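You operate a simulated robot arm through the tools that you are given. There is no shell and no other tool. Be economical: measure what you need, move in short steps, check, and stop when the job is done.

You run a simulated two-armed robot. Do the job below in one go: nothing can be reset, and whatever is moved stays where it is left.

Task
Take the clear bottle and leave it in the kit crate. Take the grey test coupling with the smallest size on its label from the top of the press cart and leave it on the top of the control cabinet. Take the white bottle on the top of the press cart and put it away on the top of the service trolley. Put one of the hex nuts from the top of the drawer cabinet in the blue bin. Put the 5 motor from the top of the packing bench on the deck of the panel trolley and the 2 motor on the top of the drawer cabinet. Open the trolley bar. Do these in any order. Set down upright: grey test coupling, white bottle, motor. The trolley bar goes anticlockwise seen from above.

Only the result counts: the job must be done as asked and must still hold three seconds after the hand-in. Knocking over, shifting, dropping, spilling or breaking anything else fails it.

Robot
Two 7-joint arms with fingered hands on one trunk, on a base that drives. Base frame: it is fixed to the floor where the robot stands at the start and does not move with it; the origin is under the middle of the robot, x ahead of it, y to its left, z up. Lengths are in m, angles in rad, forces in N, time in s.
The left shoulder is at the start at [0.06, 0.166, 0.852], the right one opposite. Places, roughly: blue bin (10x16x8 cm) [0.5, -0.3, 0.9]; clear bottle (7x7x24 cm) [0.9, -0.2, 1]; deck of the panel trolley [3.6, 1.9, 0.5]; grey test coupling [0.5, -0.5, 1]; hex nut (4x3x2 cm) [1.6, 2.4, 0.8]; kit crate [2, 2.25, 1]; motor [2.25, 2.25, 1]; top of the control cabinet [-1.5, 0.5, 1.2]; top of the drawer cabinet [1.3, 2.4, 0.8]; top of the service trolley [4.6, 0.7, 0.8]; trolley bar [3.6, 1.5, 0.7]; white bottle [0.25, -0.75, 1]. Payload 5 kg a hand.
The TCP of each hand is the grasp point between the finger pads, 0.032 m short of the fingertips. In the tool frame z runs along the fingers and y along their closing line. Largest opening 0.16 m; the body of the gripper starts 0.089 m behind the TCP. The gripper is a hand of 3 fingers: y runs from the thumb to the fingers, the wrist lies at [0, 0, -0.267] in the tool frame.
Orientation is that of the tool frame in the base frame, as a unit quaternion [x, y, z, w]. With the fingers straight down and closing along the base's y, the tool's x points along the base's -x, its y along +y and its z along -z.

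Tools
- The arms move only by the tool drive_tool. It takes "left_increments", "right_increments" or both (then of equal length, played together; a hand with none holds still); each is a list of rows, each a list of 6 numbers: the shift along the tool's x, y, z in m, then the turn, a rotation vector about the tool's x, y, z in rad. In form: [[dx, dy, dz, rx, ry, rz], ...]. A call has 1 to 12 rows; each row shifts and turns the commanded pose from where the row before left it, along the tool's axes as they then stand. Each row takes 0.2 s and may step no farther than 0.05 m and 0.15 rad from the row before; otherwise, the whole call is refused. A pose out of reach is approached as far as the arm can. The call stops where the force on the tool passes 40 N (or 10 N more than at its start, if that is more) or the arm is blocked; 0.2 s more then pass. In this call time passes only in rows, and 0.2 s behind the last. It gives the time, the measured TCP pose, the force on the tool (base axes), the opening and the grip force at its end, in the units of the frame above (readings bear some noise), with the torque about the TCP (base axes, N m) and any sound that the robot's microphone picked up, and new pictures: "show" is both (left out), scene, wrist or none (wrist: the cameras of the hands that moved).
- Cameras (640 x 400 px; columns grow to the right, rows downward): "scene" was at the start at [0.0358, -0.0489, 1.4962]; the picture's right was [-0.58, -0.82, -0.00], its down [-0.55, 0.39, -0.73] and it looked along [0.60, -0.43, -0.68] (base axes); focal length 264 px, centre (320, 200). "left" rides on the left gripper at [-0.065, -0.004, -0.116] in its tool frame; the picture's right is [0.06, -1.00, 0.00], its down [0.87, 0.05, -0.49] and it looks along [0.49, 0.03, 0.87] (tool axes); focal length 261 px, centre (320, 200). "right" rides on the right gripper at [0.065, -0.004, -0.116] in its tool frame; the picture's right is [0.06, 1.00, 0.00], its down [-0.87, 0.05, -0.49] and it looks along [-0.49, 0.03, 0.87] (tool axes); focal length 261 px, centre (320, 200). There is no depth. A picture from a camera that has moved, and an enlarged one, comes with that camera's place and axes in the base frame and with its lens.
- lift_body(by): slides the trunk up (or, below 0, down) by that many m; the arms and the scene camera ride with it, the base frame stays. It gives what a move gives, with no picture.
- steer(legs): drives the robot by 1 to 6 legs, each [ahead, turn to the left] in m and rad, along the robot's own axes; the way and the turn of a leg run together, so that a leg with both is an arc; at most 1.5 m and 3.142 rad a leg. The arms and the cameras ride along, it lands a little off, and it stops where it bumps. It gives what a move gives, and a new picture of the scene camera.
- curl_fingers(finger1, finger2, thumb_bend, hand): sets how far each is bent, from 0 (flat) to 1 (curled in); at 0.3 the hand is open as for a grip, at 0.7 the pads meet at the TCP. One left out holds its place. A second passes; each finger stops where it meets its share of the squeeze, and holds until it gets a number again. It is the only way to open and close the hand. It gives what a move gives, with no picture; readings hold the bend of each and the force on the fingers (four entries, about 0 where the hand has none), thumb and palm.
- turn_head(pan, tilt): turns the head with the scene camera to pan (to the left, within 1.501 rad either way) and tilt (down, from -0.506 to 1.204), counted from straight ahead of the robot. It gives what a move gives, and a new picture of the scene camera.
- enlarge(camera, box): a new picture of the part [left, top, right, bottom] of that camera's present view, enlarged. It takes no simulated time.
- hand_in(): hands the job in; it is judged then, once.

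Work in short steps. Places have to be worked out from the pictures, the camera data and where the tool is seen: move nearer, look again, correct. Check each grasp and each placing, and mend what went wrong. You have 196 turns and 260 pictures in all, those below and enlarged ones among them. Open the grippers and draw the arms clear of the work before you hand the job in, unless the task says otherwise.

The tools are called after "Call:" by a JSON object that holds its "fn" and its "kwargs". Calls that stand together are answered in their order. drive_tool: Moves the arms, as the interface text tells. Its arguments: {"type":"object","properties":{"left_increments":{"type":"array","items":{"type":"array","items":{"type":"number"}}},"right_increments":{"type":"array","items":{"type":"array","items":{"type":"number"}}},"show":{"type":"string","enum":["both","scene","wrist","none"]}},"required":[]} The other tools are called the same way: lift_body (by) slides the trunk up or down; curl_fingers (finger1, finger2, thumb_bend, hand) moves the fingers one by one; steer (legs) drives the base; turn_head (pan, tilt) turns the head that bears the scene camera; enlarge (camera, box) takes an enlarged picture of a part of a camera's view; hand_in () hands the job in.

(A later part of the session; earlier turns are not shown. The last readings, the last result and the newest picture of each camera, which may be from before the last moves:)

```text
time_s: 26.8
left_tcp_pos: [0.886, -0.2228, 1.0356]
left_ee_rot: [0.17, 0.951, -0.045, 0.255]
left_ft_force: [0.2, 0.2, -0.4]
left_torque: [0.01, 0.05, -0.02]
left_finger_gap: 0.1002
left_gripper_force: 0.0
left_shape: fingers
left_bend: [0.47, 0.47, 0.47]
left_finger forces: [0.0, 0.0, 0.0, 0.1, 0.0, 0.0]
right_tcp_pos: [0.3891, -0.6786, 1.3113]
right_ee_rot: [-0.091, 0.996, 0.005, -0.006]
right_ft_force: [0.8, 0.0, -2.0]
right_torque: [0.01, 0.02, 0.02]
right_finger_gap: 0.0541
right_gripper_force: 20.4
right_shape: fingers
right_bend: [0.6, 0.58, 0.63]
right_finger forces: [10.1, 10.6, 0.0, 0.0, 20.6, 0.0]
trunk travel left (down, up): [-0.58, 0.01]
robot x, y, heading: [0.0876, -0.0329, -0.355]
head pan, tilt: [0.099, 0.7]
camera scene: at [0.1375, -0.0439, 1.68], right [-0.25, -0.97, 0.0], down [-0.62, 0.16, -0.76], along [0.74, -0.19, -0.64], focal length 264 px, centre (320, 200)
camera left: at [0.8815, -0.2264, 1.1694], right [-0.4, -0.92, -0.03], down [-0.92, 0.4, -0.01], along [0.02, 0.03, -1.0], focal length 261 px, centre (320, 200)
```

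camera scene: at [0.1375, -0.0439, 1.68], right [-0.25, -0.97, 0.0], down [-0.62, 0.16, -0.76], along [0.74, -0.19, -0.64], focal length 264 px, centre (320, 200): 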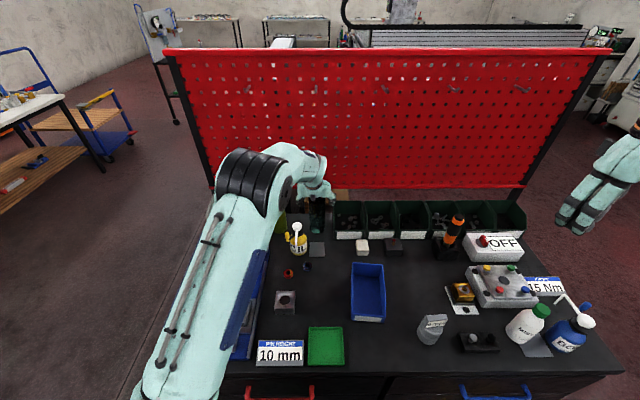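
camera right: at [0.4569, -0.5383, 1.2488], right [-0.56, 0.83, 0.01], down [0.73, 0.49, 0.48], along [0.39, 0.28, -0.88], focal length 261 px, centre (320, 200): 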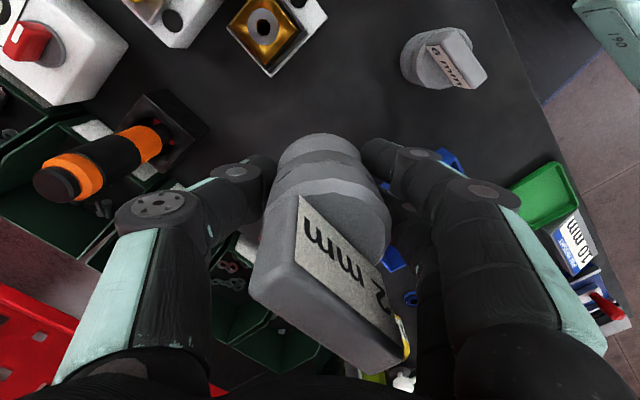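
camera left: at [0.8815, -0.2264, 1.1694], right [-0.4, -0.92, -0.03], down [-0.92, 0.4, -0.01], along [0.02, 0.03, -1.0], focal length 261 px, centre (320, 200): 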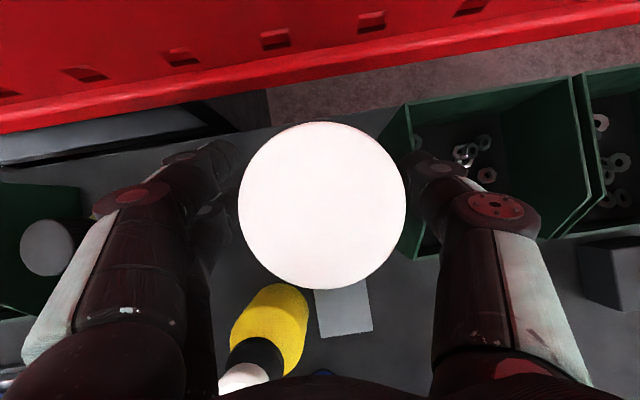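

In position around the bottle body. I close the left hand.

Call:
{"fn": "curl_fingers", "kwargs": {"hand": "left", "finger1": 0.7, "finger2": 0.7, "thumb_bend": 0.7}}

Call:
{"fn": "drive_tool", "kwargs": {"left_increments": [[-0.02, 0, -0.0346, 0, 0, 0]], "show": "both"}}

```text
time_s: 27.8
left_tcp_pos: [0.8842, -0.2231, 1.0356]
left_ee_rot: [0.17, 0.951, -0.045, 0.255]
left_ft_force: [-1.7, -1.0, -0.1]
left_torque: [-0.02, 0.09, -0.01]
left_finger_gap: 0.0541
left_gripper_force: 21.8
left_shape: fingers
left_bend: [0.6, 0.55, 0.62]
left_finger forces: [9.7, 11.1, 0.1, 0.0, 22.2, 0.0]
right_tcp_pos: [0.3893, -0.6786, 1.3108]
right_ee_rot: [-0.091, 0.996, 0.005, -0.006]
right_ft_force: [0.0, 0.0, -2.9]
right_torque: [-0.03, 0.01, -0.01]
right_finger_gap: 0.0541
right_gripper_force: 20.9
right_shape: fingers
right_bend: [0.6, 0.58, 0.63]
right_finger forces: [10.1, 10.7, 0.0, 0.1, 20.5, 0.1]
trunk travel left (down, up): [-0.58, 0.01]
robot x, y, heading: [0.0859, -0.0317, -0.359]
head pan, tilt: [0.099, 0.7]
```

```text
time_s: 28.2
left_tcp_pos: [0.8822, -0.2218, 1.0778]
left_ee_rot: [0.17, 0.951, -0.046, 0.255]
left_ft_force: [-0.9, -0.4, -3.9]
left_torque: [-0.01, -0.04, -0.02]
left_finger_gap: 0.0539
left_gripper_force: 20.9
left_shape: fingers
left_bend: [0.6, 0.54, 0.63]
left_finger forces: [9.3, 10.6, 0.1, 0.0, 20.7, 0.1]
right_tcp_pos: [0.3873, -0.6793, 1.3113]
right_ee_rot: [-0.09, 0.996, 0.004, -0.005]
right_ft_force: [0.1, 0.4, -1.7]
right_torque: [-0.01, 0.01, -0.03]
right_finger_gap: 0.0542
right_gripper_force: 20.7
right_shape: fingers
right_bend: [0.6, 0.58, 0.63]
right_finger forces: [10.1, 10.8, 0.0, 0.0, 20.5, 0.0]
trunk travel left (down, up): [-0.58, 0.01]
robot x, y, heading: [0.0868, -0.0314, -0.355]
head pan, tilt: [0.099, 0.7]
camera scene: at [0.1355, -0.043, 1.68], right [-0.25, -0.97, 0.0], down [-0.62, 0.16, -0.77], along [0.74, -0.19, -0.64], focal length 264 px, centre (320, 200)
camera left: at [0.8797, -0.2258, 1.2104], right [-0.4, -0.92, -0.03], down [-0.92, 0.4, -0.01], along [0.02, 0.03, -1.0], focal length 261 px, centre (320, 200)
```

scene: 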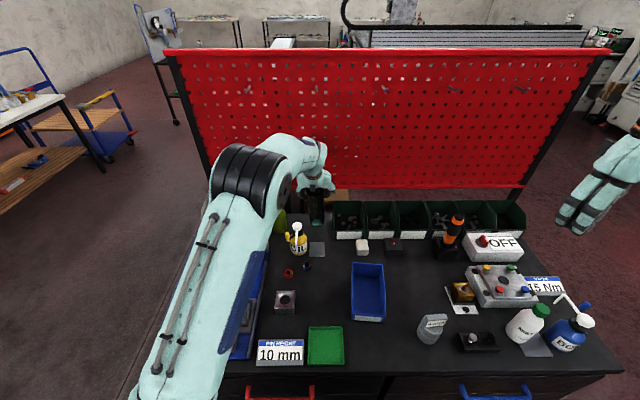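
left: 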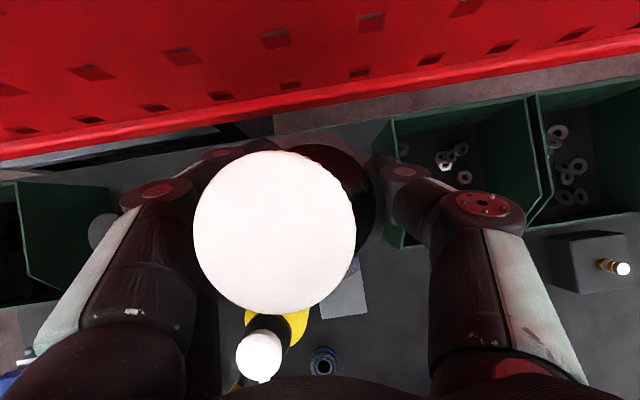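

Bottle is lifted but the cap appears shifted; I look closer to judge its tilt.

Call:
{"fn": "enlarge", "kwargs": {"camera": "scene", "box": [260, 130, 380, 260]}}

```text
3.08 times, centred on (320, 195) of scene
camera zoom: at [0.1355, -0.043, 1.68], right [-0.25, -0.97, 0.0], down [-0.62, 0.16, -0.77], along [0.74, -0.19, -0.64], focal length 814 px, centre (320, 215)
```

zoom: 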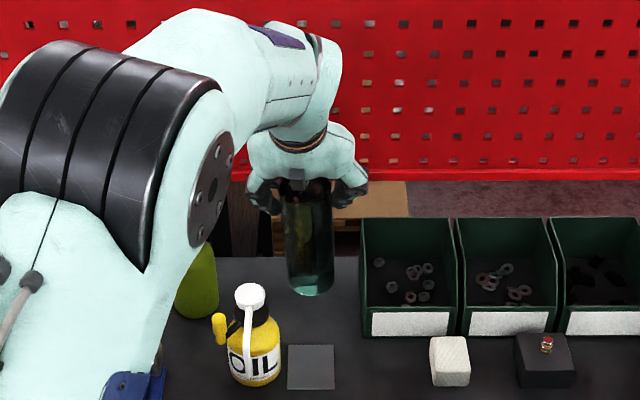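

It hangs only slightly tilted and firmly held. I lift it further and draw it back toward the robot.

Call:
{"fn": "drive_tool", "kwargs": {"left_increments": [[-0.02, 0, -0.0346, 0, 0, 0], [-0.02, 0, -0.0346, 0, 0, 0], [-0.02, 0, -0.0346, 0, 0, 0], [0.0325, -0.012, -0.02, 0, 0, 0], [0.0325, -0.012, -0.02, 0, 0, 0], [0.0325, -0.012, -0.02, 0, 0, 0], [0.0325, -0.012, -0.02, 0, 0, 0], [0.0325, -0.012, -0.02, 0, 0, 0], [0.0325, -0.012, -0.02, 0, 0, 0]], "show": "both"}}

```text
time_s: 30.2
left_tcp_pos: [0.6473, -0.2122, 1.2025]
left_ee_rot: [0.17, 0.951, -0.046, 0.255]
left_ft_force: [-0.6, -0.8, -5.6]
left_torque: [0.0, -0.04, 0.04]
left_finger_gap: 0.054
left_gripper_force: 19.7
left_shape: fingers
left_bend: [0.6, 0.54, 0.63]
left_finger forces: [8.9, 10.5, 0.1, 0.0, 20.3, 0.0]
right_tcp_pos: [0.3867, -0.6792, 1.3125]
right_ee_rot: [-0.091, 0.996, 0.005, -0.005]
right_ft_force: [-1.2, 0.0, -2.8]
right_torque: [-0.02, -0.03, 0.03]
right_finger_gap: 0.0542
right_gripper_force: 20.5
right_shape: fingers
right_bend: [0.6, 0.58, 0.63]
right_finger forces: [10.1, 10.8, 0.0, 0.1, 20.6, 0.1]
trunk travel left (down, up): [-0.58, 0.01]
robot x, y, heading: [0.0885, -0.0316, -0.357]
head pan, tilt: [0.099, 0.7]
camera scene: at [0.1353, -0.0435, 1.6801], right [-0.25, -0.97, 0.0], down [-0.62, 0.16, -0.77], along [0.74, -0.19, -0.64], focal length 264 px, centre (320, 200)
camera left: at [0.6435, -0.2152, 1.3371], right [-0.4, -0.92, -0.03], down [-0.92, 0.4, -0.01], along [0.02, 0.02, -1.0], focal length 261 px, centre (320, 200)
```

scene: 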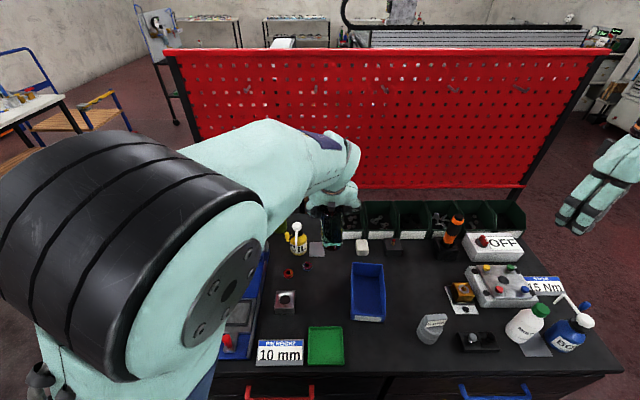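
left: 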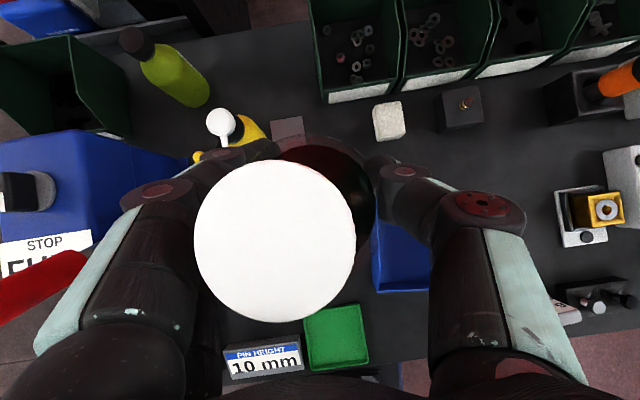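

Both objects held. I back away from the cart and turn round to face the control cabinet.

Call:
{"fn": "steer", "kwargs": {"legs": [[-0.45, 0], [0, -1.55], [0, -1.53]]}}

```text
time_s: 40.5
left_tcp_pos: [-0.8999, 0.2852, 1.2022]
left_ee_rot: [0.953, -0.155, -0.256, -0.041]
left_ft_force: [0.5, -0.2, -5.9]
left_torque: [0.01, 0.0, 0.0]
left_finger_gap: 0.0537
left_gripper_force: 20.1
left_shape: fingers
left_bend: [0.6, 0.54, 0.63]
left_finger forces: [8.7, 10.8, 0.0, 0.0, 20.2, 0.0]
right_tcp_pos: [-0.6549, 0.7601, 1.3116]
right_ee_rot: [0.994, 0.107, 0.006, 0.005]
right_ft_force: [0.1, 0.6, -2.8]
right_torque: [-0.02, -0.04, -0.03]
right_finger_gap: 0.053
right_gripper_force: 17.8
right_shape: fingers
right_bend: [0.6, 0.58, 0.63]
right_finger forces: [7.3, 9.6, 0.0, 0.0, 18.9, 0.1]
trunk travel left (down, up): [-0.58, 0.01]
robot x, y, heading: [-0.3316, 0.1238, 2.826]
head pan, tilt: [0.099, 0.7]
camera scene: at [-0.3862, 0.132, 1.68], right [0.22, 0.98, 0.0], down [0.63, -0.14, -0.76], along [-0.75, 0.17, -0.64], focal length 264 px, centre (320, 200)
```

scene: 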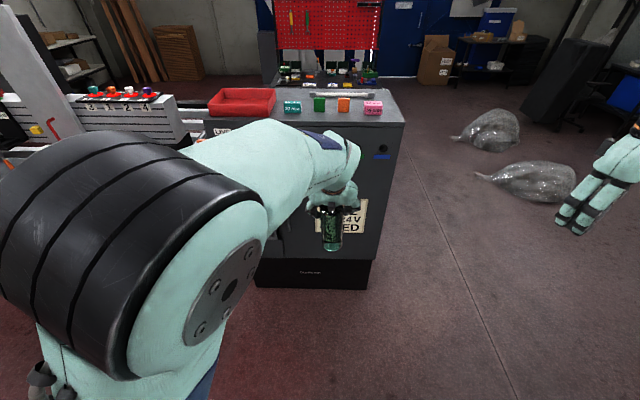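

The control cabinet is ahead. I enlarge its top to find free space.

Call:
{"fn": "enlarge", "kwargs": {"camera": "scene", "box": [190, 60, 420, 200]}}

Call:
{"fn": "enlarge", "kwargs": {"camera": "right", "box": [160, 60, 480, 400]}}

```text
2.78 times, centred on (305, 130) of scene
camera zoom: at [-0.3862, 0.132, 1.68], right [0.22, 0.98, 0.0], down [0.63, -0.14, -0.76], along [-0.75, 0.17, -0.64], focal length 736 px, centre (362, 395)
```

zoom: 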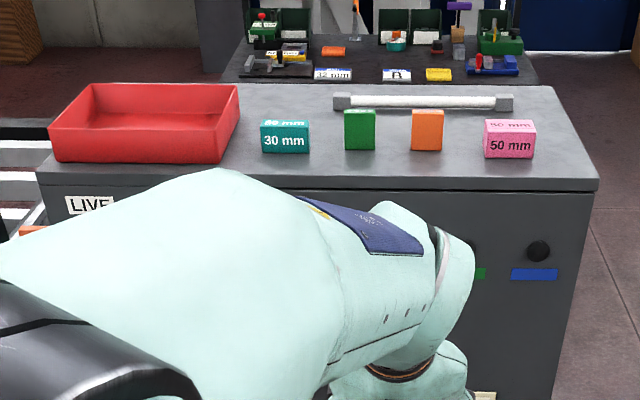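

```text
1.18 times, centred on (320, 230) of right
camera zoom: at [-0.5942, 0.7796, 1.4279], right [0.27, -0.96, 0.01], down [-0.84, -0.23, 0.48], along [-0.46, -0.14, -0.88], focal length 307 px, centre (320, 165)
```

zoom: 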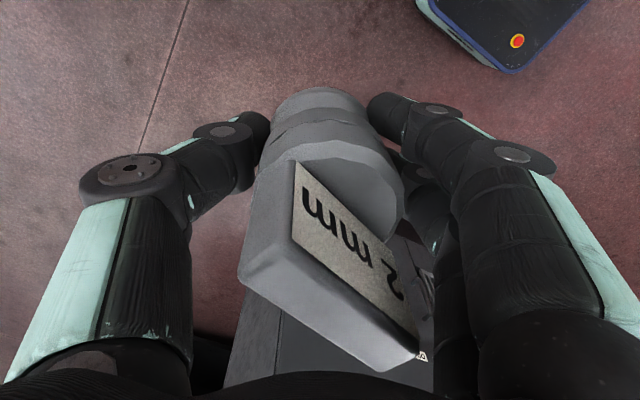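

Free strip along the front edge of the cabinet top, right part, about (-1.43,0.49). I first move the left hand with the bottle to the left and back so it won't hit the cabinet.

Call:
{"fn": "drive_tool", "kwargs": {"left_increments": [[0.0165, 0.04, -0.0153, 0, 0, 0], [0.0165, 0.04, -0.0153, 0, 0, 0], [0.0165, 0.04, -0.0153, 0, 0, 0], [0.0165, 0.04, -0.0153, 0, 0, 0], [0.0165, 0.04, -0.0153, 0, 0, 0], [0.0165, 0.04, -0.0153, 0, 0, 0], [0.0165, 0.04, -0.0153, 0, 0, 0], [0.0165, 0.04, -0.0153, 0, 0, 0], [0.0165, 0.04, -0.0153, 0, 0, 0]], "show": "none"}}

Call:
{"fn": "turn_head", "kwargs": {"pan": 0.15, "tilt": 0.6}}

```text
time_s: 42.5
left_tcp_pos: [-0.8253, -0.1207, 1.2478]
left_ee_rot: [0.953, -0.154, -0.256, -0.042]
left_ft_force: [-0.1, -0.5, -5.7]
left_torque: [0.06, 0.01, 0.01]
left_finger_gap: 0.0533
left_gripper_force: 19.3
left_shape: fingers
left_bend: [0.6, 0.54, 0.63]
left_finger forces: [8.4, 10.8, 0.0, 0.0, 19.8, 0.0]
right_tcp_pos: [-0.6559, 0.7586, 1.3107]
right_ee_rot: [0.994, 0.107, 0.006, 0.005]
right_ft_force: [-0.6, 0.2, -2.7]
right_torque: [0.0, 0.01, 0.03]
right_finger_gap: 0.0532
right_gripper_force: 18.0
right_shape: fingers
right_bend: [0.6, 0.58, 0.64]
right_finger forces: [7.6, 9.7, 0.0, 0.0, 18.9, 0.0]
trunk travel left (down, up): [-0.58, 0.01]
robot x, y, heading: [-0.3289, 0.1226, 2.818]
head pan, tilt: [0.099, 0.7]
```

```text
time_s: 43.1
left_tcp_pos: [-0.825, -0.1189, 1.2466]
left_ee_rot: [0.954, -0.155, -0.255, -0.041]
left_ft_force: [0.1, -0.6, -5.6]
left_torque: [0.02, -0.01, -0.03]
left_finger_gap: 0.0532
left_gripper_force: 19.4
left_shape: fingers
left_bend: [0.6, 0.54, 0.63]
left_finger forces: [8.5, 10.7, 0.0, 0.0, 20.0, 0.1]
right_tcp_pos: [-0.6547, 0.7591, 1.3102]
right_ee_rot: [0.994, 0.107, 0.005, 0.004]
right_ft_force: [0.0, 0.3, -3.1]
right_torque: [0.01, -0.01, -0.01]
right_finger_gap: 0.0531
right_gripper_force: 17.9
right_shape: fingers
right_bend: [0.6, 0.58, 0.64]
right_finger forces: [7.7, 9.8, 0.0, 0.1, 18.9, 0.1]
trunk travel left (down, up): [-0.58, 0.01]
robot x, y, heading: [-0.3269, 0.1257, 2.82]
head pan, tilt: [0.15, 0.6]
camera scene: at [-0.3906, 0.1279, 1.6886], right [0.17, 0.99, 0.0], down [0.56, -0.1, -0.82], along [-0.81, 0.14, -0.57], focal length 264 px, centre (320, 200)
```

scene: 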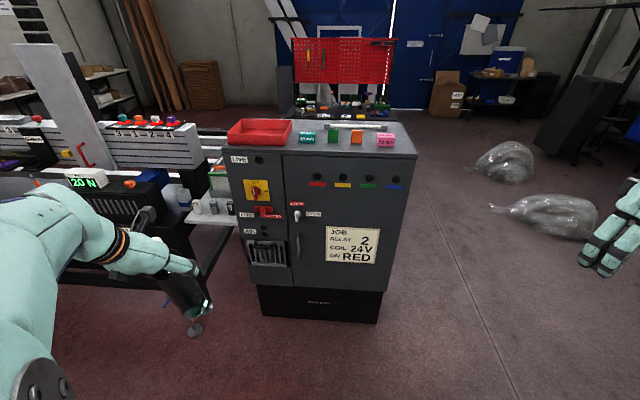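

Cabinet top is around z 1.21. I drive closer, ending square to it and slightly short, then measure again.

Call:
{"fn": "steer", "kwargs": {"legs": [[0, 0.243], [0.47, 0], [0, -0.163]]}}

Call:
{"fn": "turn_head", "kwargs": {"pan": -0.2, "tilt": 0.7}}

```text
time_s: 47.5
left_tcp_pos: [-1.2793, -0.1224, 1.2465]
left_ee_rot: [0.959, -0.115, -0.257, -0.031]
left_ft_force: [0.6, -0.1, -4.4]
left_torque: [0.0, 0.0, -0.01]
left_finger_gap: 0.0533
left_gripper_force: 19.4
left_shape: fingers
left_bend: [0.6, 0.54, 0.63]
left_finger forces: [8.3, 10.7, 0.0, 0.0, 19.7, 0.1]
right_tcp_pos: [-1.1841, 0.7688, 1.3116]
right_ee_rot: [0.989, 0.148, 0.006, 0.004]
right_ft_force: [0.3, -0.8, -2.4]
right_torque: [-0.01, -0.01, -0.02]
right_finger_gap: 0.0531
right_gripper_force: 17.6
right_shape: fingers
right_bend: [0.6, 0.58, 0.64]
right_finger forces: [7.4, 9.6, 0.0, 0.0, 18.7, 0.0]
trunk travel left (down, up): [-0.58, 0.01]
robot x, y, heading: [-0.8053, 0.1583, 2.905]
head pan, tilt: [0.15, 0.6]
camera scene: at [-0.8678, 0.1611, 1.6887], right [0.09, 1.0, 0.0], down [0.56, -0.05, -0.83], along [-0.82, 0.07, -0.56], focal length 264 px, centre (320, 200)
```

scene: 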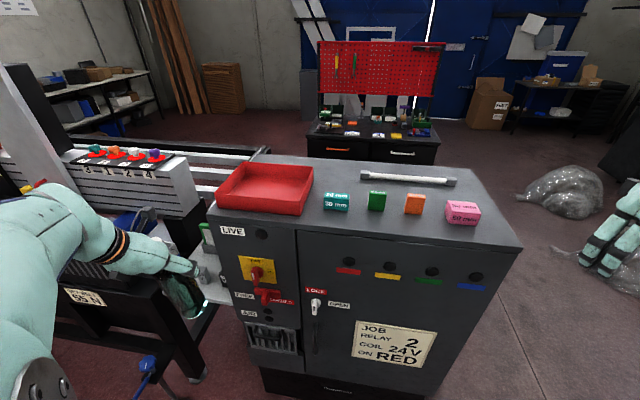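

```text
time_s: 48.3
left_tcp_pos: [-1.2805, -0.122, 1.2463]
left_ee_rot: [0.959, -0.114, -0.256, -0.031]
left_ft_force: [1.1, -0.2, -4.7]
left_torque: [0.02, -0.02, 0.03]
left_finger_gap: 0.0533
left_gripper_force: 19.4
left_shape: fingers
left_bend: [0.6, 0.54, 0.63]
left_finger forces: [8.3, 10.6, 0.0, 0.0, 19.7, 0.1]
right_tcp_pos: [-1.1841, 0.7693, 1.3111]
right_ee_rot: [0.989, 0.148, 0.006, 0.004]
right_ft_force: [0.4, -0.3, -2.6]
right_torque: [0.02, -0.03, -0.02]
right_finger_gap: 0.0531
right_gripper_force: 18.0
right_shape: fingers
right_bend: [0.6, 0.58, 0.64]
right_finger forces: [7.4, 9.8, 0.0, 0.1, 18.7, 0.0]
trunk travel left (down, up): [-0.58, 0.01]
robot x, y, heading: [-0.8077, 0.1618, 2.904]
head pan, tilt: [-0.201, 0.7]
camera scene: at [-0.8574, 0.1889, 1.68], right [0.42, 0.91, 0.0], down [0.58, -0.27, -0.76], along [-0.69, 0.32, -0.64], focal length 264 px, centre (320, 200)
```

scene: 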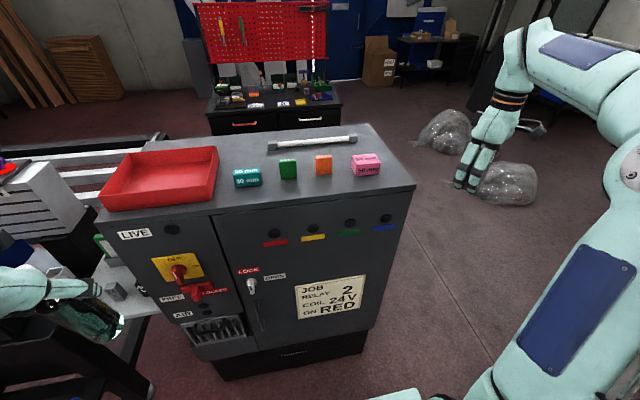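

Cabinet top is z≈1.20 with front right corner at (-1.31,0.72). I drive 0.09 m closer and turn the right hand square to the front edge.

Call:
{"fn": "steer", "kwargs": {"legs": [[0.09, 0]]}}

Call:
{"fn": "drive_tool", "kwargs": {"right_increments": [[0, 0, -0.02, 0, 0, 0.135], [0, 0, -0.02, 0, 0, 0.135], [0, 0, -0.01, 0, 0, 0.135], [0, 0, 0, 0, 0, 0.13]], "show": "both"}}

```text
time_s: 49.4
left_tcp_pos: [-1.3682, -0.101, 1.2467]
left_ee_rot: [0.959, -0.114, -0.256, -0.03]
left_ft_force: [-1.4, 1.0, -5.4]
left_torque: [0.02, -0.07, 0.04]
left_finger_gap: 0.0533
left_gripper_force: 19.5
left_shape: fingers
left_bend: [0.6, 0.54, 0.63]
left_finger forces: [8.4, 10.8, 0.1, 0.0, 19.7, 0.0]
right_tcp_pos: [-1.2731, 0.7887, 1.309]
right_ee_rot: [0.989, 0.149, 0.008, 0.003]
right_ft_force: [-0.9, -0.1, -3.1]
right_torque: [0.03, -0.07, -0.02]
right_finger_gap: 0.053
right_gripper_force: 17.9
right_shape: fingers
right_bend: [0.6, 0.58, 0.64]
right_finger forces: [7.4, 9.7, 0.0, 0.1, 18.8, 0.1]
trunk travel left (down, up): [-0.58, 0.01]
robot x, y, heading: [-0.8966, 0.183, 2.903]
head pan, tilt: [-0.201, 0.7]
camera scene: at [-0.9463, 0.2103, 1.6799], right [0.42, 0.91, 0.0], down [0.58, -0.27, -0.76], along [-0.69, 0.32, -0.65], focal length 264 px, centre (320, 200)
```

scene: 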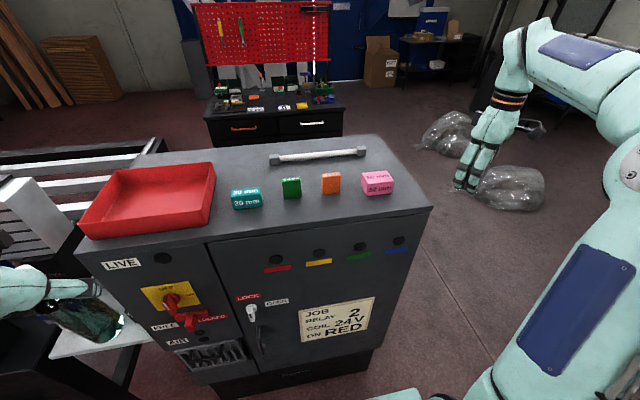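

```text
time_s: 50.4
left_tcp_pos: [-1.366, -0.1006, 1.2461]
left_ee_rot: [0.959, -0.115, -0.257, -0.03]
left_ft_force: [0.5, 0.6, -5.0]
left_torque: [0.0, -0.03, -0.02]
left_finger_gap: 0.0533
left_gripper_force: 19.7
left_shape: fingers
left_bend: [0.6, 0.54, 0.63]
left_finger forces: [8.4, 10.6, 0.0, 0.0, 19.6, 0.0]
right_tcp_pos: [-1.2739, 0.7897, 1.3613]
right_ee_rot: [0.993, -0.119, 0.006, 0.003]
right_ft_force: [0.1, -0.1, -2.9]
right_torque: [0.03, -0.04, -0.02]
right_finger_gap: 0.0532
right_gripper_force: 17.6
right_shape: fingers
right_bend: [0.6, 0.58, 0.64]
right_finger forces: [7.4, 9.8, 0.0, 0.0, 18.8, 0.0]
trunk travel left (down, up): [-0.58, 0.01]
robot x, y, heading: [-0.8955, 0.1815, 2.902]
head pan, tilt: [-0.201, 0.7]
camera scene: at [-0.9445, 0.2101, 1.68], right [0.42, 0.91, 0.0], down [0.58, -0.27, -0.76], along [-0.69, 0.32, -0.64], focal length 264 px, centre (320, 200)
camera right: at [-1.2106, 0.7797, 1.4787], right [-0.18, -0.98, 0.0], down [-0.86, 0.16, 0.48], along [-0.47, 0.08, -0.88], focal length 261 px, centre (320, 200)
```

scene: 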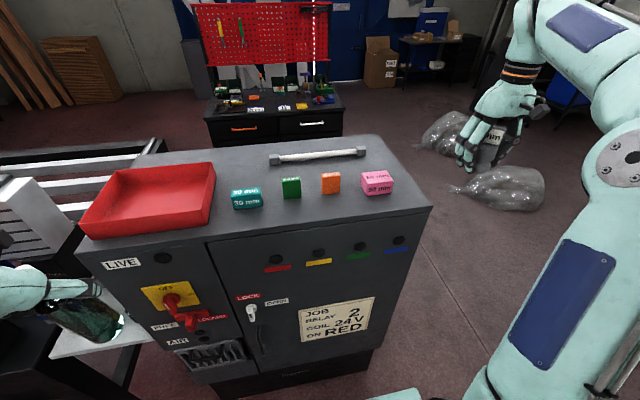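
right: 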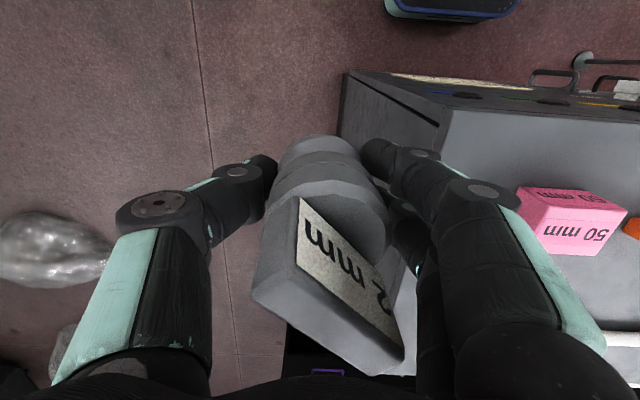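

Hand is square to the front edge. I carry the coupling over the target spot at (-1.407,0.505).

Call:
{"fn": "drive_tool", "kwargs": {"right_increments": [[-0.0089, 0.044, 0, 0, 0, 0], [-0.0089, 0.044, 0, 0, 0, 0], [-0.0089, 0.044, 0, 0, 0, 0], [-0.0089, 0.044, 0, 0, 0, 0], [-0.0089, 0.044, 0, 0, 0, 0], [-0.0089, 0.044, 0, 0, 0, 0], [-0.0086, 0.044, 0, 0, 0, 0]], "show": "both"}}

```text
time_s: 52.0
left_tcp_pos: [-1.3673, -0.1026, 1.2467]
left_ee_rot: [0.959, -0.114, -0.258, -0.031]
left_ft_force: [0.2, -0.2, -5.3]
left_torque: [0.01, -0.01, -0.01]
left_finger_gap: 0.0532
left_gripper_force: 19.2
left_shape: fingers
left_bend: [0.6, 0.54, 0.63]
left_finger forces: [8.3, 10.9, 0.1, 0.0, 19.5, 0.0]
right_tcp_pos: [-1.4044, 0.5013, 1.3609]
right_ee_rot: [0.993, -0.118, 0.008, 0.002]
right_ft_force: [-0.1, -1.1, -2.7]
right_torque: [0.05, -0.02, 0.02]
right_finger_gap: 0.0526
right_gripper_force: 18.4
right_shape: fingers
right_bend: [0.6, 0.57, 0.64]
right_finger forces: [7.9, 10.1, 0.0, 0.0, 18.9, 0.0]
trunk travel left (down, up): [-0.58, 0.01]
robot x, y, heading: [-0.8916, 0.1824, 2.904]
head pan, tilt: [-0.201, 0.7]
camera scene: at [-0.9453, 0.2082, 1.68], right [0.42, 0.91, 0.0], down [0.58, -0.27, -0.76], along [-0.69, 0.32, -0.64], focal length 264 px, centre (320, 200)
camera right: at [-1.3424, 0.4922, 1.4781], right [-0.17, -0.98, 0.0], down [-0.86, 0.15, 0.48], along [-0.47, 0.08, -0.88], focal length 261 px, centre (320, 200)
```

scene: 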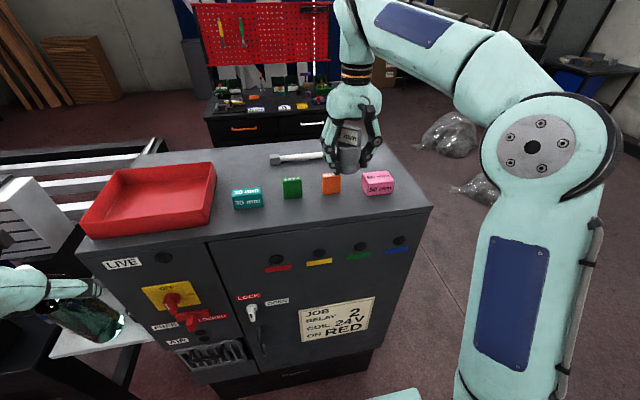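
right: 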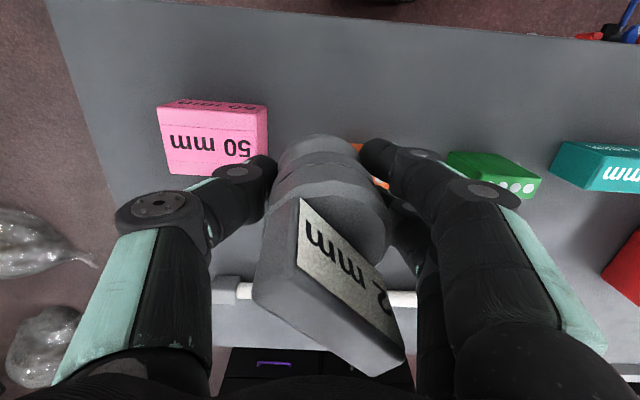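

Wrist view shows the top is nearer z 1.24 and the pink block is close to the thumb. I shift 4 cm toward me and 7 cm left, then look again.

Call:
{"fn": "drive_tool", "kwargs": {"right_increments": [[0.02, 0.035, 0, 0, 0, 0], [0.02, 0.035, 0, 0, 0, 0]], "show": "both"}}

```text
time_s: 52.6
left_tcp_pos: [-1.3665, -0.1016, 1.2466]
left_ee_rot: [0.959, -0.114, -0.257, -0.031]
left_ft_force: [0.6, -0.3, -4.5]
left_torque: [0.0, -0.02, -0.01]
left_finger_gap: 0.053
left_gripper_force: 19.6
left_shape: fingers
left_bend: [0.6, 0.54, 0.63]
left_finger forces: [8.2, 10.9, 0.0, 0.1, 19.5, 0.0]
right_tcp_pos: [-1.3801, 0.4276, 1.3628]
right_ee_rot: [0.993, -0.118, 0.007, 0.002]
right_ft_force: [-0.4, 0.0, -2.0]
right_torque: [0.0, -0.02, 0.01]
right_finger_gap: 0.0527
right_gripper_force: 18.5
right_shape: fingers
right_bend: [0.6, 0.57, 0.64]
right_finger forces: [8.0, 10.1, 0.0, 0.0, 18.8, 0.1]
trunk travel left (down, up): [-0.58, 0.01]
robot x, y, heading: [-0.8936, 0.1811, 2.904]
head pan, tilt: [-0.201, 0.7]
camera scene: at [-0.9441, 0.2096, 1.68], right [0.42, 0.91, 0.0], down [0.58, -0.27, -0.76], along [-0.69, 0.32, -0.64], focal length 264 px, centre (320, 200)
camera right: at [-1.3177, 0.4178, 1.4802], right [-0.17, -0.98, 0.0], down [-0.86, 0.15, 0.48], along [-0.47, 0.08, -0.88], focal length 261 px, centre (320, 200)
```

scene: 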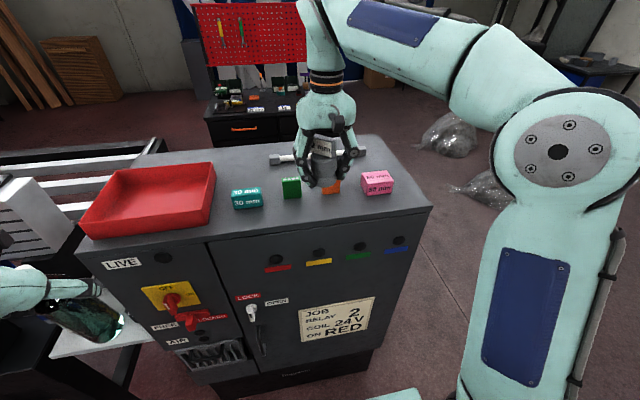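
right: 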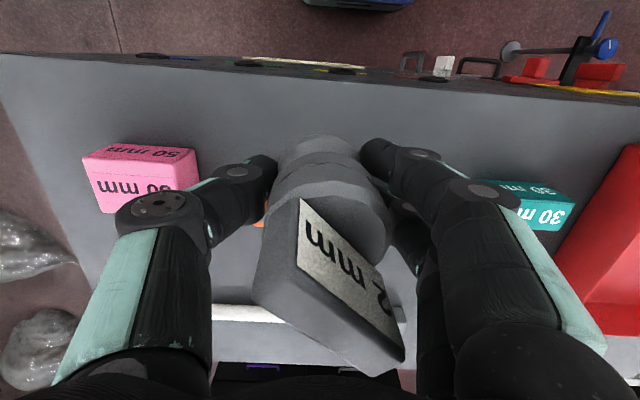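

Estimates of the surface height differ (1.20–1.25), so I enlarge both views to fix it before lowering.

Call:
{"fn": "enlarge", "kwargs": {"camera": "scene", "box": [220, 130, 440, 270]}}

Call:
{"fn": "enlarge", "kwargs": {"camera": "right", "box": [0, 40, 320, 240]}}

```text
2.86 times, centred on (330, 200) of scene
camera zoom: at [-0.9441, 0.2096, 1.68], right [0.42, 0.91, 0.0], down [0.58, -0.27, -0.76], along [-0.69, 0.32, -0.64], focal length 756 px, centre (291, 200)
```

zoom: 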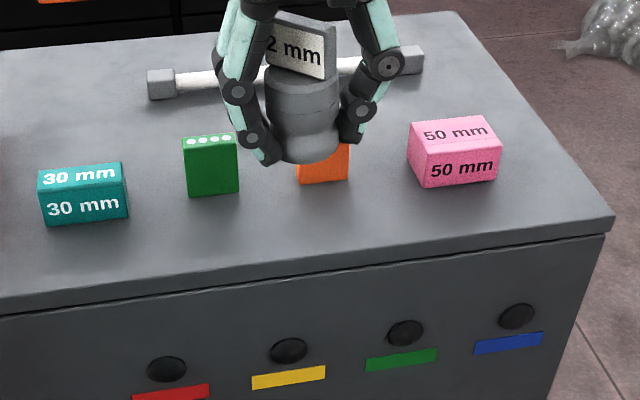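

```text
2.00 times, centred on (160, 140) of right
camera zoom: at [-1.3177, 0.4178, 1.4802], right [-0.17, -0.98, 0.0], down [-0.86, 0.15, 0.48], along [-0.47, 0.08, -0.88], focal length 521 px, centre (640, 320)
```

zoom: 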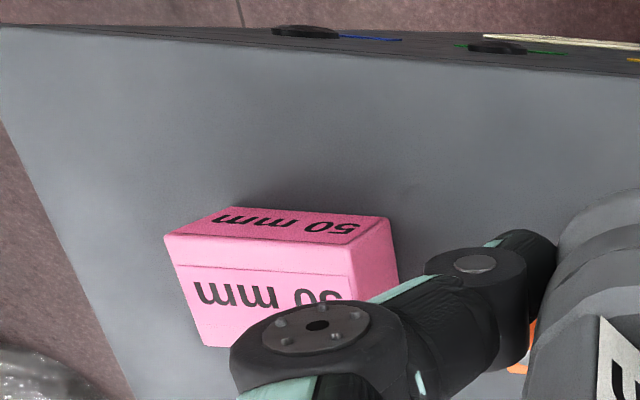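

Matching the pink block in both views gives the surface at z≈1.25. I shift 1.2 cm toward me and lower to just above it.

Call:
{"fn": "drive_tool", "kwargs": {"right_increments": [[0.012, 0, 0.01, 0, 0, 0], [0, 0, 0.02, 0, 0, 0], [0, 0, 0.015, 0, 0, 0], [0, 0, 0.008, 0, 0, 0]], "show": "both"}}

Call:
{"fn": "enlarge", "kwargs": {"camera": "scene", "box": [220, 130, 440, 270]}}

```text
time_s: 53.6
left_tcp_pos: [-1.3665, -0.1004, 1.2469]
left_ee_rot: [0.959, -0.114, -0.258, -0.031]
left_ft_force: [-0.3, -1.0, -4.9]
left_torque: [0.0, -0.02, -0.02]
left_finger_gap: 0.0531
left_gripper_force: 19.0
left_shape: fingers
left_bend: [0.6, 0.54, 0.63]
left_finger forces: [8.1, 10.8, 0.0, 0.0, 19.4, 0.0]
right_tcp_pos: [-1.3711, 0.4248, 1.3093]
right_ee_rot: [0.993, -0.118, 0.007, 0.002]
right_ft_force: [-0.8, 0.7, -3.0]
right_torque: [-0.03, -0.05, 0.01]
right_finger_gap: 0.0528
right_gripper_force: 18.4
right_shape: fingers
right_bend: [0.6, 0.57, 0.64]
right_finger forces: [8.0, 10.3, 0.0, 0.1, 18.9, 0.1]
trunk travel left (down, up): [-0.58, 0.01]
robot x, y, heading: [-0.8965, 0.1819, 2.907]
head pan, tilt: [-0.201, 0.7]
camera scene: at [-0.9447, 0.2099, 1.68], right [0.42, 0.91, 0.0], down [0.58, -0.27, -0.76], along [-0.69, 0.32, -0.64], focal length 264 px, centre (320, 200)
camera right: at [-1.3084, 0.4146, 1.426], right [-0.17, -0.98, 0.0], down [-0.86, 0.15, 0.48], along [-0.47, 0.08, -0.88], focal length 261 px, centre (320, 200)
```

scene: 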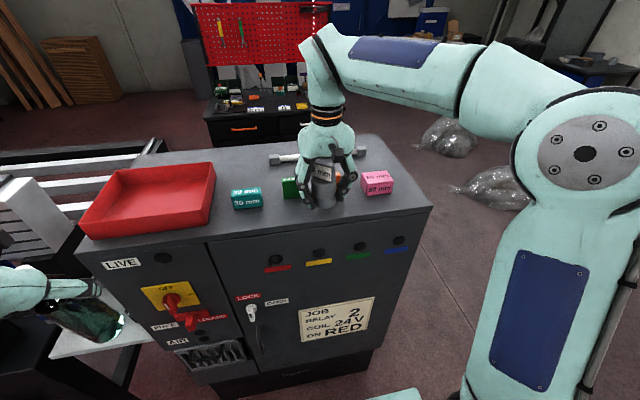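
right: 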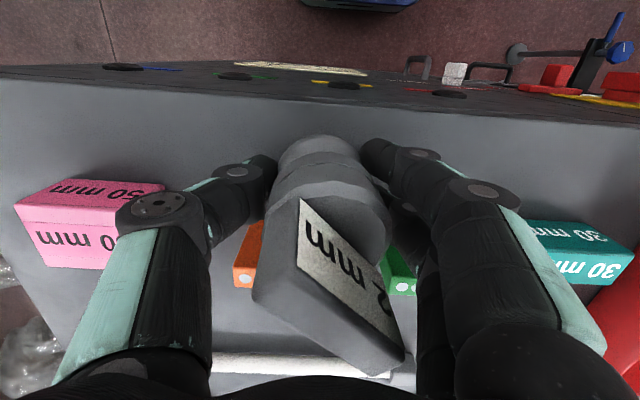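

```text
2.86 times, centred on (330, 200) of scene
camera zoom: at [-0.9447, 0.2099, 1.68], right [0.42, 0.91, 0.0], down [0.58, -0.27, -0.76], along [-0.69, 0.32, -0.64], focal length 756 px, centre (291, 200)
```

zoom: 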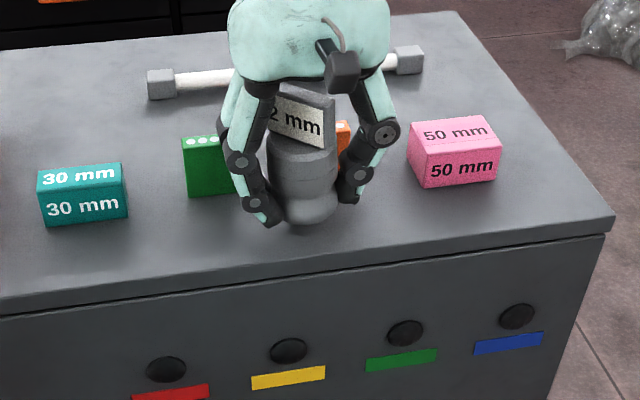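

It's just above the surface, clear of the blocks. I lower by small steps until contact.

Call:
{"fn": "drive_tool", "kwargs": {"right_increments": [[0, 0, 0.004, 0, 0, 0], [0, 0, 0.004, 0, 0, 0], [0, 0, 0.003, 0, 0, 0]], "show": "none"}}

Call:
{"fn": "enlarge", "kwargs": {"camera": "scene", "box": [270, 150, 380, 220]}}

```text
time_s: 54.4
left_tcp_pos: [-1.367, -0.101, 1.2469]
left_ee_rot: [0.959, -0.114, -0.257, -0.03]
left_ft_force: [0.3, -0.8, -4.8]
left_torque: [0.05, -0.03, 0.06]
left_finger_gap: 0.0531
left_gripper_force: 19.1
left_shape: fingers
left_bend: [0.6, 0.54, 0.63]
left_finger forces: [8.1, 10.8, 0.0, 0.1, 19.5, 0.0]
right_tcp_pos: [-1.372, 0.4236, 1.2986]
right_ee_rot: [0.993, -0.118, 0.007, 0.002]
right_ft_force: [0.7, -0.7, -1.9]
right_torque: [-0.02, 0.02, 0.02]
right_finger_gap: 0.0527
right_gripper_force: 18.9
right_shape: fingers
right_bend: [0.6, 0.57, 0.64]
right_finger forces: [8.0, 10.3, 0.1, 0.0, 18.7, 0.0]
trunk travel left (down, up): [-0.58, 0.01]
robot x, y, heading: [-0.8932, 0.1799, 2.904]
head pan, tilt: [-0.201, 0.7]
```

```text
5.71 times, centred on (325, 185) of scene
camera zoom: at [-0.9444, 0.2097, 1.68], right [0.42, 0.91, 0.0], down [0.58, -0.27, -0.76], along [-0.69, 0.32, -0.64], focal length 1512 px, centre (291, 286)
```

zoom: 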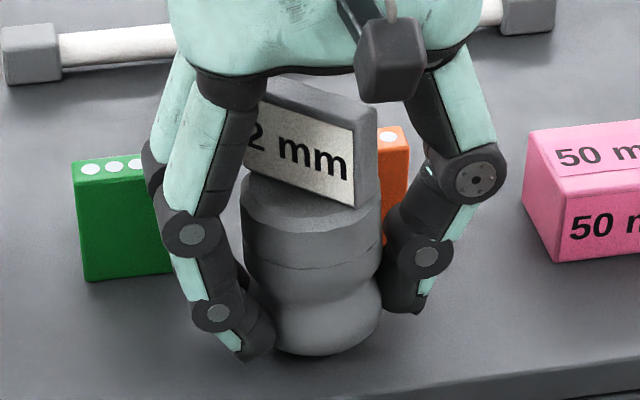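

Almost touching. I continue down in 3 mm steps.

Call:
{"fn": "drive_tool", "kwargs": {"right_increments": [[0, 0, 0.003, 0, 0, 0], [0, 0, 0.003, 0, 0, 0], [0, 0, 0.002, 0, 0, 0]], "show": "none"}}

```text
time_s: 55.2
left_tcp_pos: [-1.3667, -0.1005, 1.2469]
left_ee_rot: [0.959, -0.115, -0.257, -0.031]
left_ft_force: [0.3, 0.3, -4.6]
left_torque: [0.03, 0.0, 0.06]
left_finger_gap: 0.0533
left_gripper_force: 19.0
left_shape: fingers
left_bend: [0.6, 0.54, 0.63]
left_finger forces: [8.0, 10.7, 0.0, 0.1, 19.5, 0.1]
right_tcp_pos: [-1.3697, 0.425, 1.291]
right_ee_rot: [0.993, -0.117, 0.007, 0.003]
right_ft_force: [-1.0, -1.1, 1.4]
right_torque: [-0.12, 0.06, -0.01]
right_finger_gap: 0.0527
right_gripper_force: 19.1
right_shape: fingers
right_bend: [0.6, 0.58, 0.64]
right_finger forces: [7.9, 10.4, 0.0, 0.1, 19.0, 0.0]
trunk travel left (down, up): [-0.58, 0.01]
robot x, y, heading: [-0.897, 0.1836, 2.905]
head pan, tilt: [-0.201, 0.7]
```

Contact (vertical force turned positive). I press 2 mm more and look before releasing.

Call:
{"fn": "drive_tool", "kwargs": {"right_increments": [[0, 0, 0.002, 0, 0, 0]], "show": "none"}}

Call:
{"fn": "curl_fingers", "kwargs": {"hand": "right", "finger1": 0.48, "finger2": 0.48, "thumb_bend": 0.48}}

Call:
{"fn": "enlarge", "kwargs": {"camera": "scene", "box": [270, 150, 380, 220]}}

```text
time_s: 55.6
left_tcp_pos: [-1.3672, -0.1022, 1.2466]
left_ee_rot: [0.959, -0.114, -0.257, -0.031]
left_ft_force: [0.1, -0.1, -4.5]
left_torque: [-0.02, -0.01, 0.02]
left_finger_gap: 0.053
left_gripper_force: 19.2
left_shape: fingers
left_bend: [0.6, 0.54, 0.63]
left_finger forces: [8.1, 10.8, 0.0, 0.0, 19.5, 0.1]
right_tcp_pos: [-1.3696, 0.4232, 1.2894]
right_ee_rot: [0.993, -0.119, 0.005, 0.002]
right_ft_force: [-2.1, 1.1, 13.3]
right_torque: [-0.42, 0.3, -0.08]
right_finger_gap: 0.0526
right_gripper_force: 22.5
right_shape: fingers
right_bend: [0.6, 0.59, 0.64]
right_finger forces: [8.5, 15.2, 0.0, 0.1, 21.0, 0.0]
trunk travel left (down, up): [-0.58, 0.01]
robot x, y, heading: [-0.8935, 0.1799, 2.905]
head pan, tilt: [-0.201, 0.7]
```

```text
time_s: 56.6
left_tcp_pos: [-1.3662, -0.1026, 1.2458]
left_ee_rot: [0.959, -0.115, -0.257, -0.032]
left_ft_force: [0.6, 0.1, -6.0]
left_torque: [-0.02, 0.0, 0.0]
left_finger_gap: 0.0536
left_gripper_force: 18.8
left_shape: fingers
left_bend: [0.6, 0.54, 0.63]
left_finger forces: [8.0, 10.8, 0.0, 0.1, 19.5, 0.1]
right_tcp_pos: [-1.3705, 0.4231, 1.2915]
right_ee_rot: [0.993, -0.118, 0.004, 0.004]
right_ft_force: [1.7, -4.3, 14.4]
right_torque: [0.6, -0.21, -0.14]
right_finger_gap: 0.093
right_gripper_force: 6.7
right_shape: fingers
right_bend: [0.48, 0.48, 0.49]
right_finger forces: [0.0, 0.0, 0.1, 0.1, 13.6, 0.1]
trunk travel left (down, up): [-0.58, 0.01]
robot x, y, heading: [-0.8895, 0.1829, 2.902]
head pan, tilt: [-0.201, 0.7]
stopped (right hand): the force on the tool passed its limit (the readings are from after the stop); the commanded pose is now the measured one
```

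```text
5.71 times, centred on (325, 185) of scene
camera zoom: at [-0.9431, 0.2097, 1.6796], right [0.42, 0.91, 0.0], down [0.58, -0.27, -0.77], along [-0.69, 0.32, -0.64], focal length 1512 px, centre (291, 286)
```

zoom: 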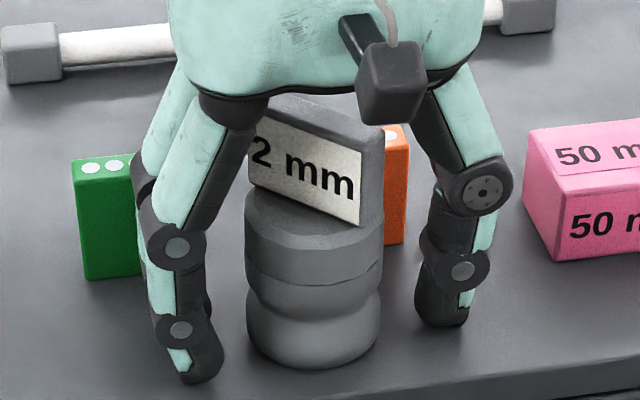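

The coupling stands upright and free; a thumb tip presses on the surface, so I rise straight up gently.

Call:
{"fn": "drive_tool", "kwargs": {"right_increments": [[0, 0, -0.005, 0, 0, 0], [0, 0, -0.02, 0, 0, 0], [0, 0, -0.03, 0, 0, 0], [0, 0, -0.03, 0, 0, 0], [0, 0, -0.03, 0, 0, 0]], "show": "scene"}}

```text
time_s: 57.8
left_tcp_pos: [-1.3669, -0.1018, 1.2461]
left_ee_rot: [0.959, -0.115, -0.257, -0.03]
left_ft_force: [0.2, -0.2, -4.8]
left_torque: [0.02, -0.03, 0.01]
left_finger_gap: 0.0533
left_gripper_force: 19.2
left_shape: fingers
left_bend: [0.6, 0.54, 0.63]
left_finger forces: [8.1, 10.8, 0.0, 0.1, 19.4, 0.0]
right_tcp_pos: [-1.3698, 0.4237, 1.4041]
right_ee_rot: [0.993, -0.118, 0.006, 0.002]
right_ft_force: [0.5, -0.6, -1.0]
right_torque: [-0.01, -0.03, 0.0]
right_finger_gap: 0.0947
right_gripper_force: 0.1
right_shape: fingers
right_bend: [0.48, 0.48, 0.48]
right_finger forces: [0.0, 0.0, 0.0, 0.0, 0.0, 0.0]
trunk travel left (down, up): [-0.58, 0.01]
robot x, y, heading: [-0.8938, 0.1808, 2.903]
head pan, tilt: [-0.201, 0.7]
camera scene: at [-0.9442, 0.2093, 1.68], right [0.42, 0.91, 0.0], down [0.58, -0.27, -0.76], along [-0.69, 0.32, -0.64], focal length 264 px, centre (320, 200)
```

scene: 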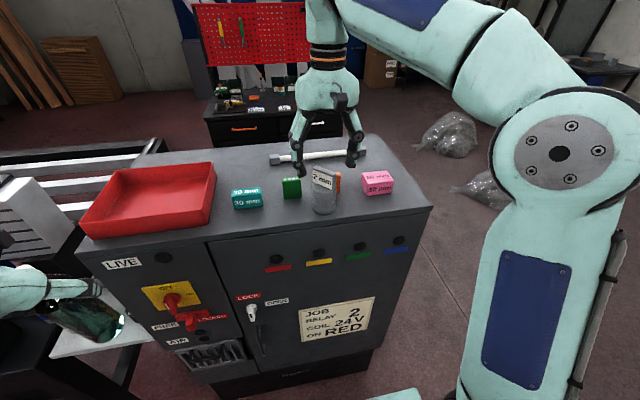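

Coupling placed upright. I raise the hand clear, then back off and drive round toward the white bottle end of the press cart.

Call:
{"fn": "drive_tool", "kwargs": {"right_increments": [[0, 0, -0.04, 0, 0, 0], [0.03, -0.02, 0, 0, 0, 0], [0.04, -0.02, 0, 0, 0, 0]], "show": "none"}}

Call:
{"fn": "steer", "kwargs": {"legs": [[-0.45, 0], [0, 2.113]]}}

```text
time_s: 58.6
left_tcp_pos: [-1.3667, -0.1011, 1.2455]
left_ee_rot: [0.959, -0.114, -0.257, -0.03]
left_ft_force: [0.2, -0.5, -5.2]
left_torque: [0.02, 0.02, -0.01]
left_finger_gap: 0.053
left_gripper_force: 19.3
left_shape: fingers
left_bend: [0.6, 0.54, 0.63]
left_finger forces: [8.1, 10.8, 0.0, 0.0, 19.3, 0.1]
right_tcp_pos: [-1.293, 0.4454, 1.4442]
right_ee_rot: [0.993, -0.117, 0.005, 0.002]
right_ft_force: [0.6, -0.1, 0.3]
right_torque: [0.01, 0.02, 0.04]
right_finger_gap: 0.0946
right_gripper_force: 0.0
right_shape: fingers
right_bend: [0.48, 0.48, 0.48]
right_finger forces: [0.1, 0.0, 0.0, 0.1, 0.0, 0.0]
trunk travel left (down, up): [-0.58, 0.01]
robot x, y, heading: [-0.8954, 0.1811, 2.907]
head pan, tilt: [-0.201, 0.7]
```

```text
time_s: 66.4
left_tcp_pos: [0.0434, -0.1819, 1.2457]
left_ee_rot: [0.568, 0.781, -0.153, 0.209]
left_ft_force: [0.4, 0.5, -5.6]
left_torque: [0.01, 0.04, 0.02]
left_finger_gap: 0.0529
left_gripper_force: 18.9
left_shape: fingers
left_bend: [0.6, 0.54, 0.63]
left_finger forces: [7.9, 10.5, 0.0, 0.1, 18.7, 0.1]
right_tcp_pos: [-0.4606, -0.4052, 1.4447]
right_ee_rot: [0.587, 0.809, 0.005, -0.004]
right_ft_force: [-0.1, -0.5, 0.1]
right_torque: [-0.01, 0.03, 0.0]
right_finger_gap: 0.095
right_gripper_force: 0.0
right_shape: fingers
right_bend: [0.48, 0.48, 0.48]
right_finger forces: [0.0, 0.0, 0.0, 0.1, 0.1, 0.1]
trunk travel left (down, up): [-0.58, 0.01]
robot x, y, heading: [-0.4449, 0.075, -1.259]
head pan, tilt: [-0.201, 0.7]
camera scene: at [-0.446, 0.0169, 1.68], right [-0.99, -0.11, 0.0], down [-0.07, 0.64, -0.76], along [0.09, -0.76, -0.64], focal length 264 px, centre (320, 200)
```

scene: 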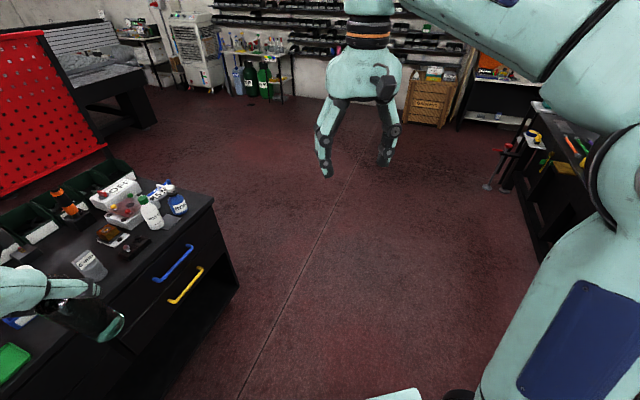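

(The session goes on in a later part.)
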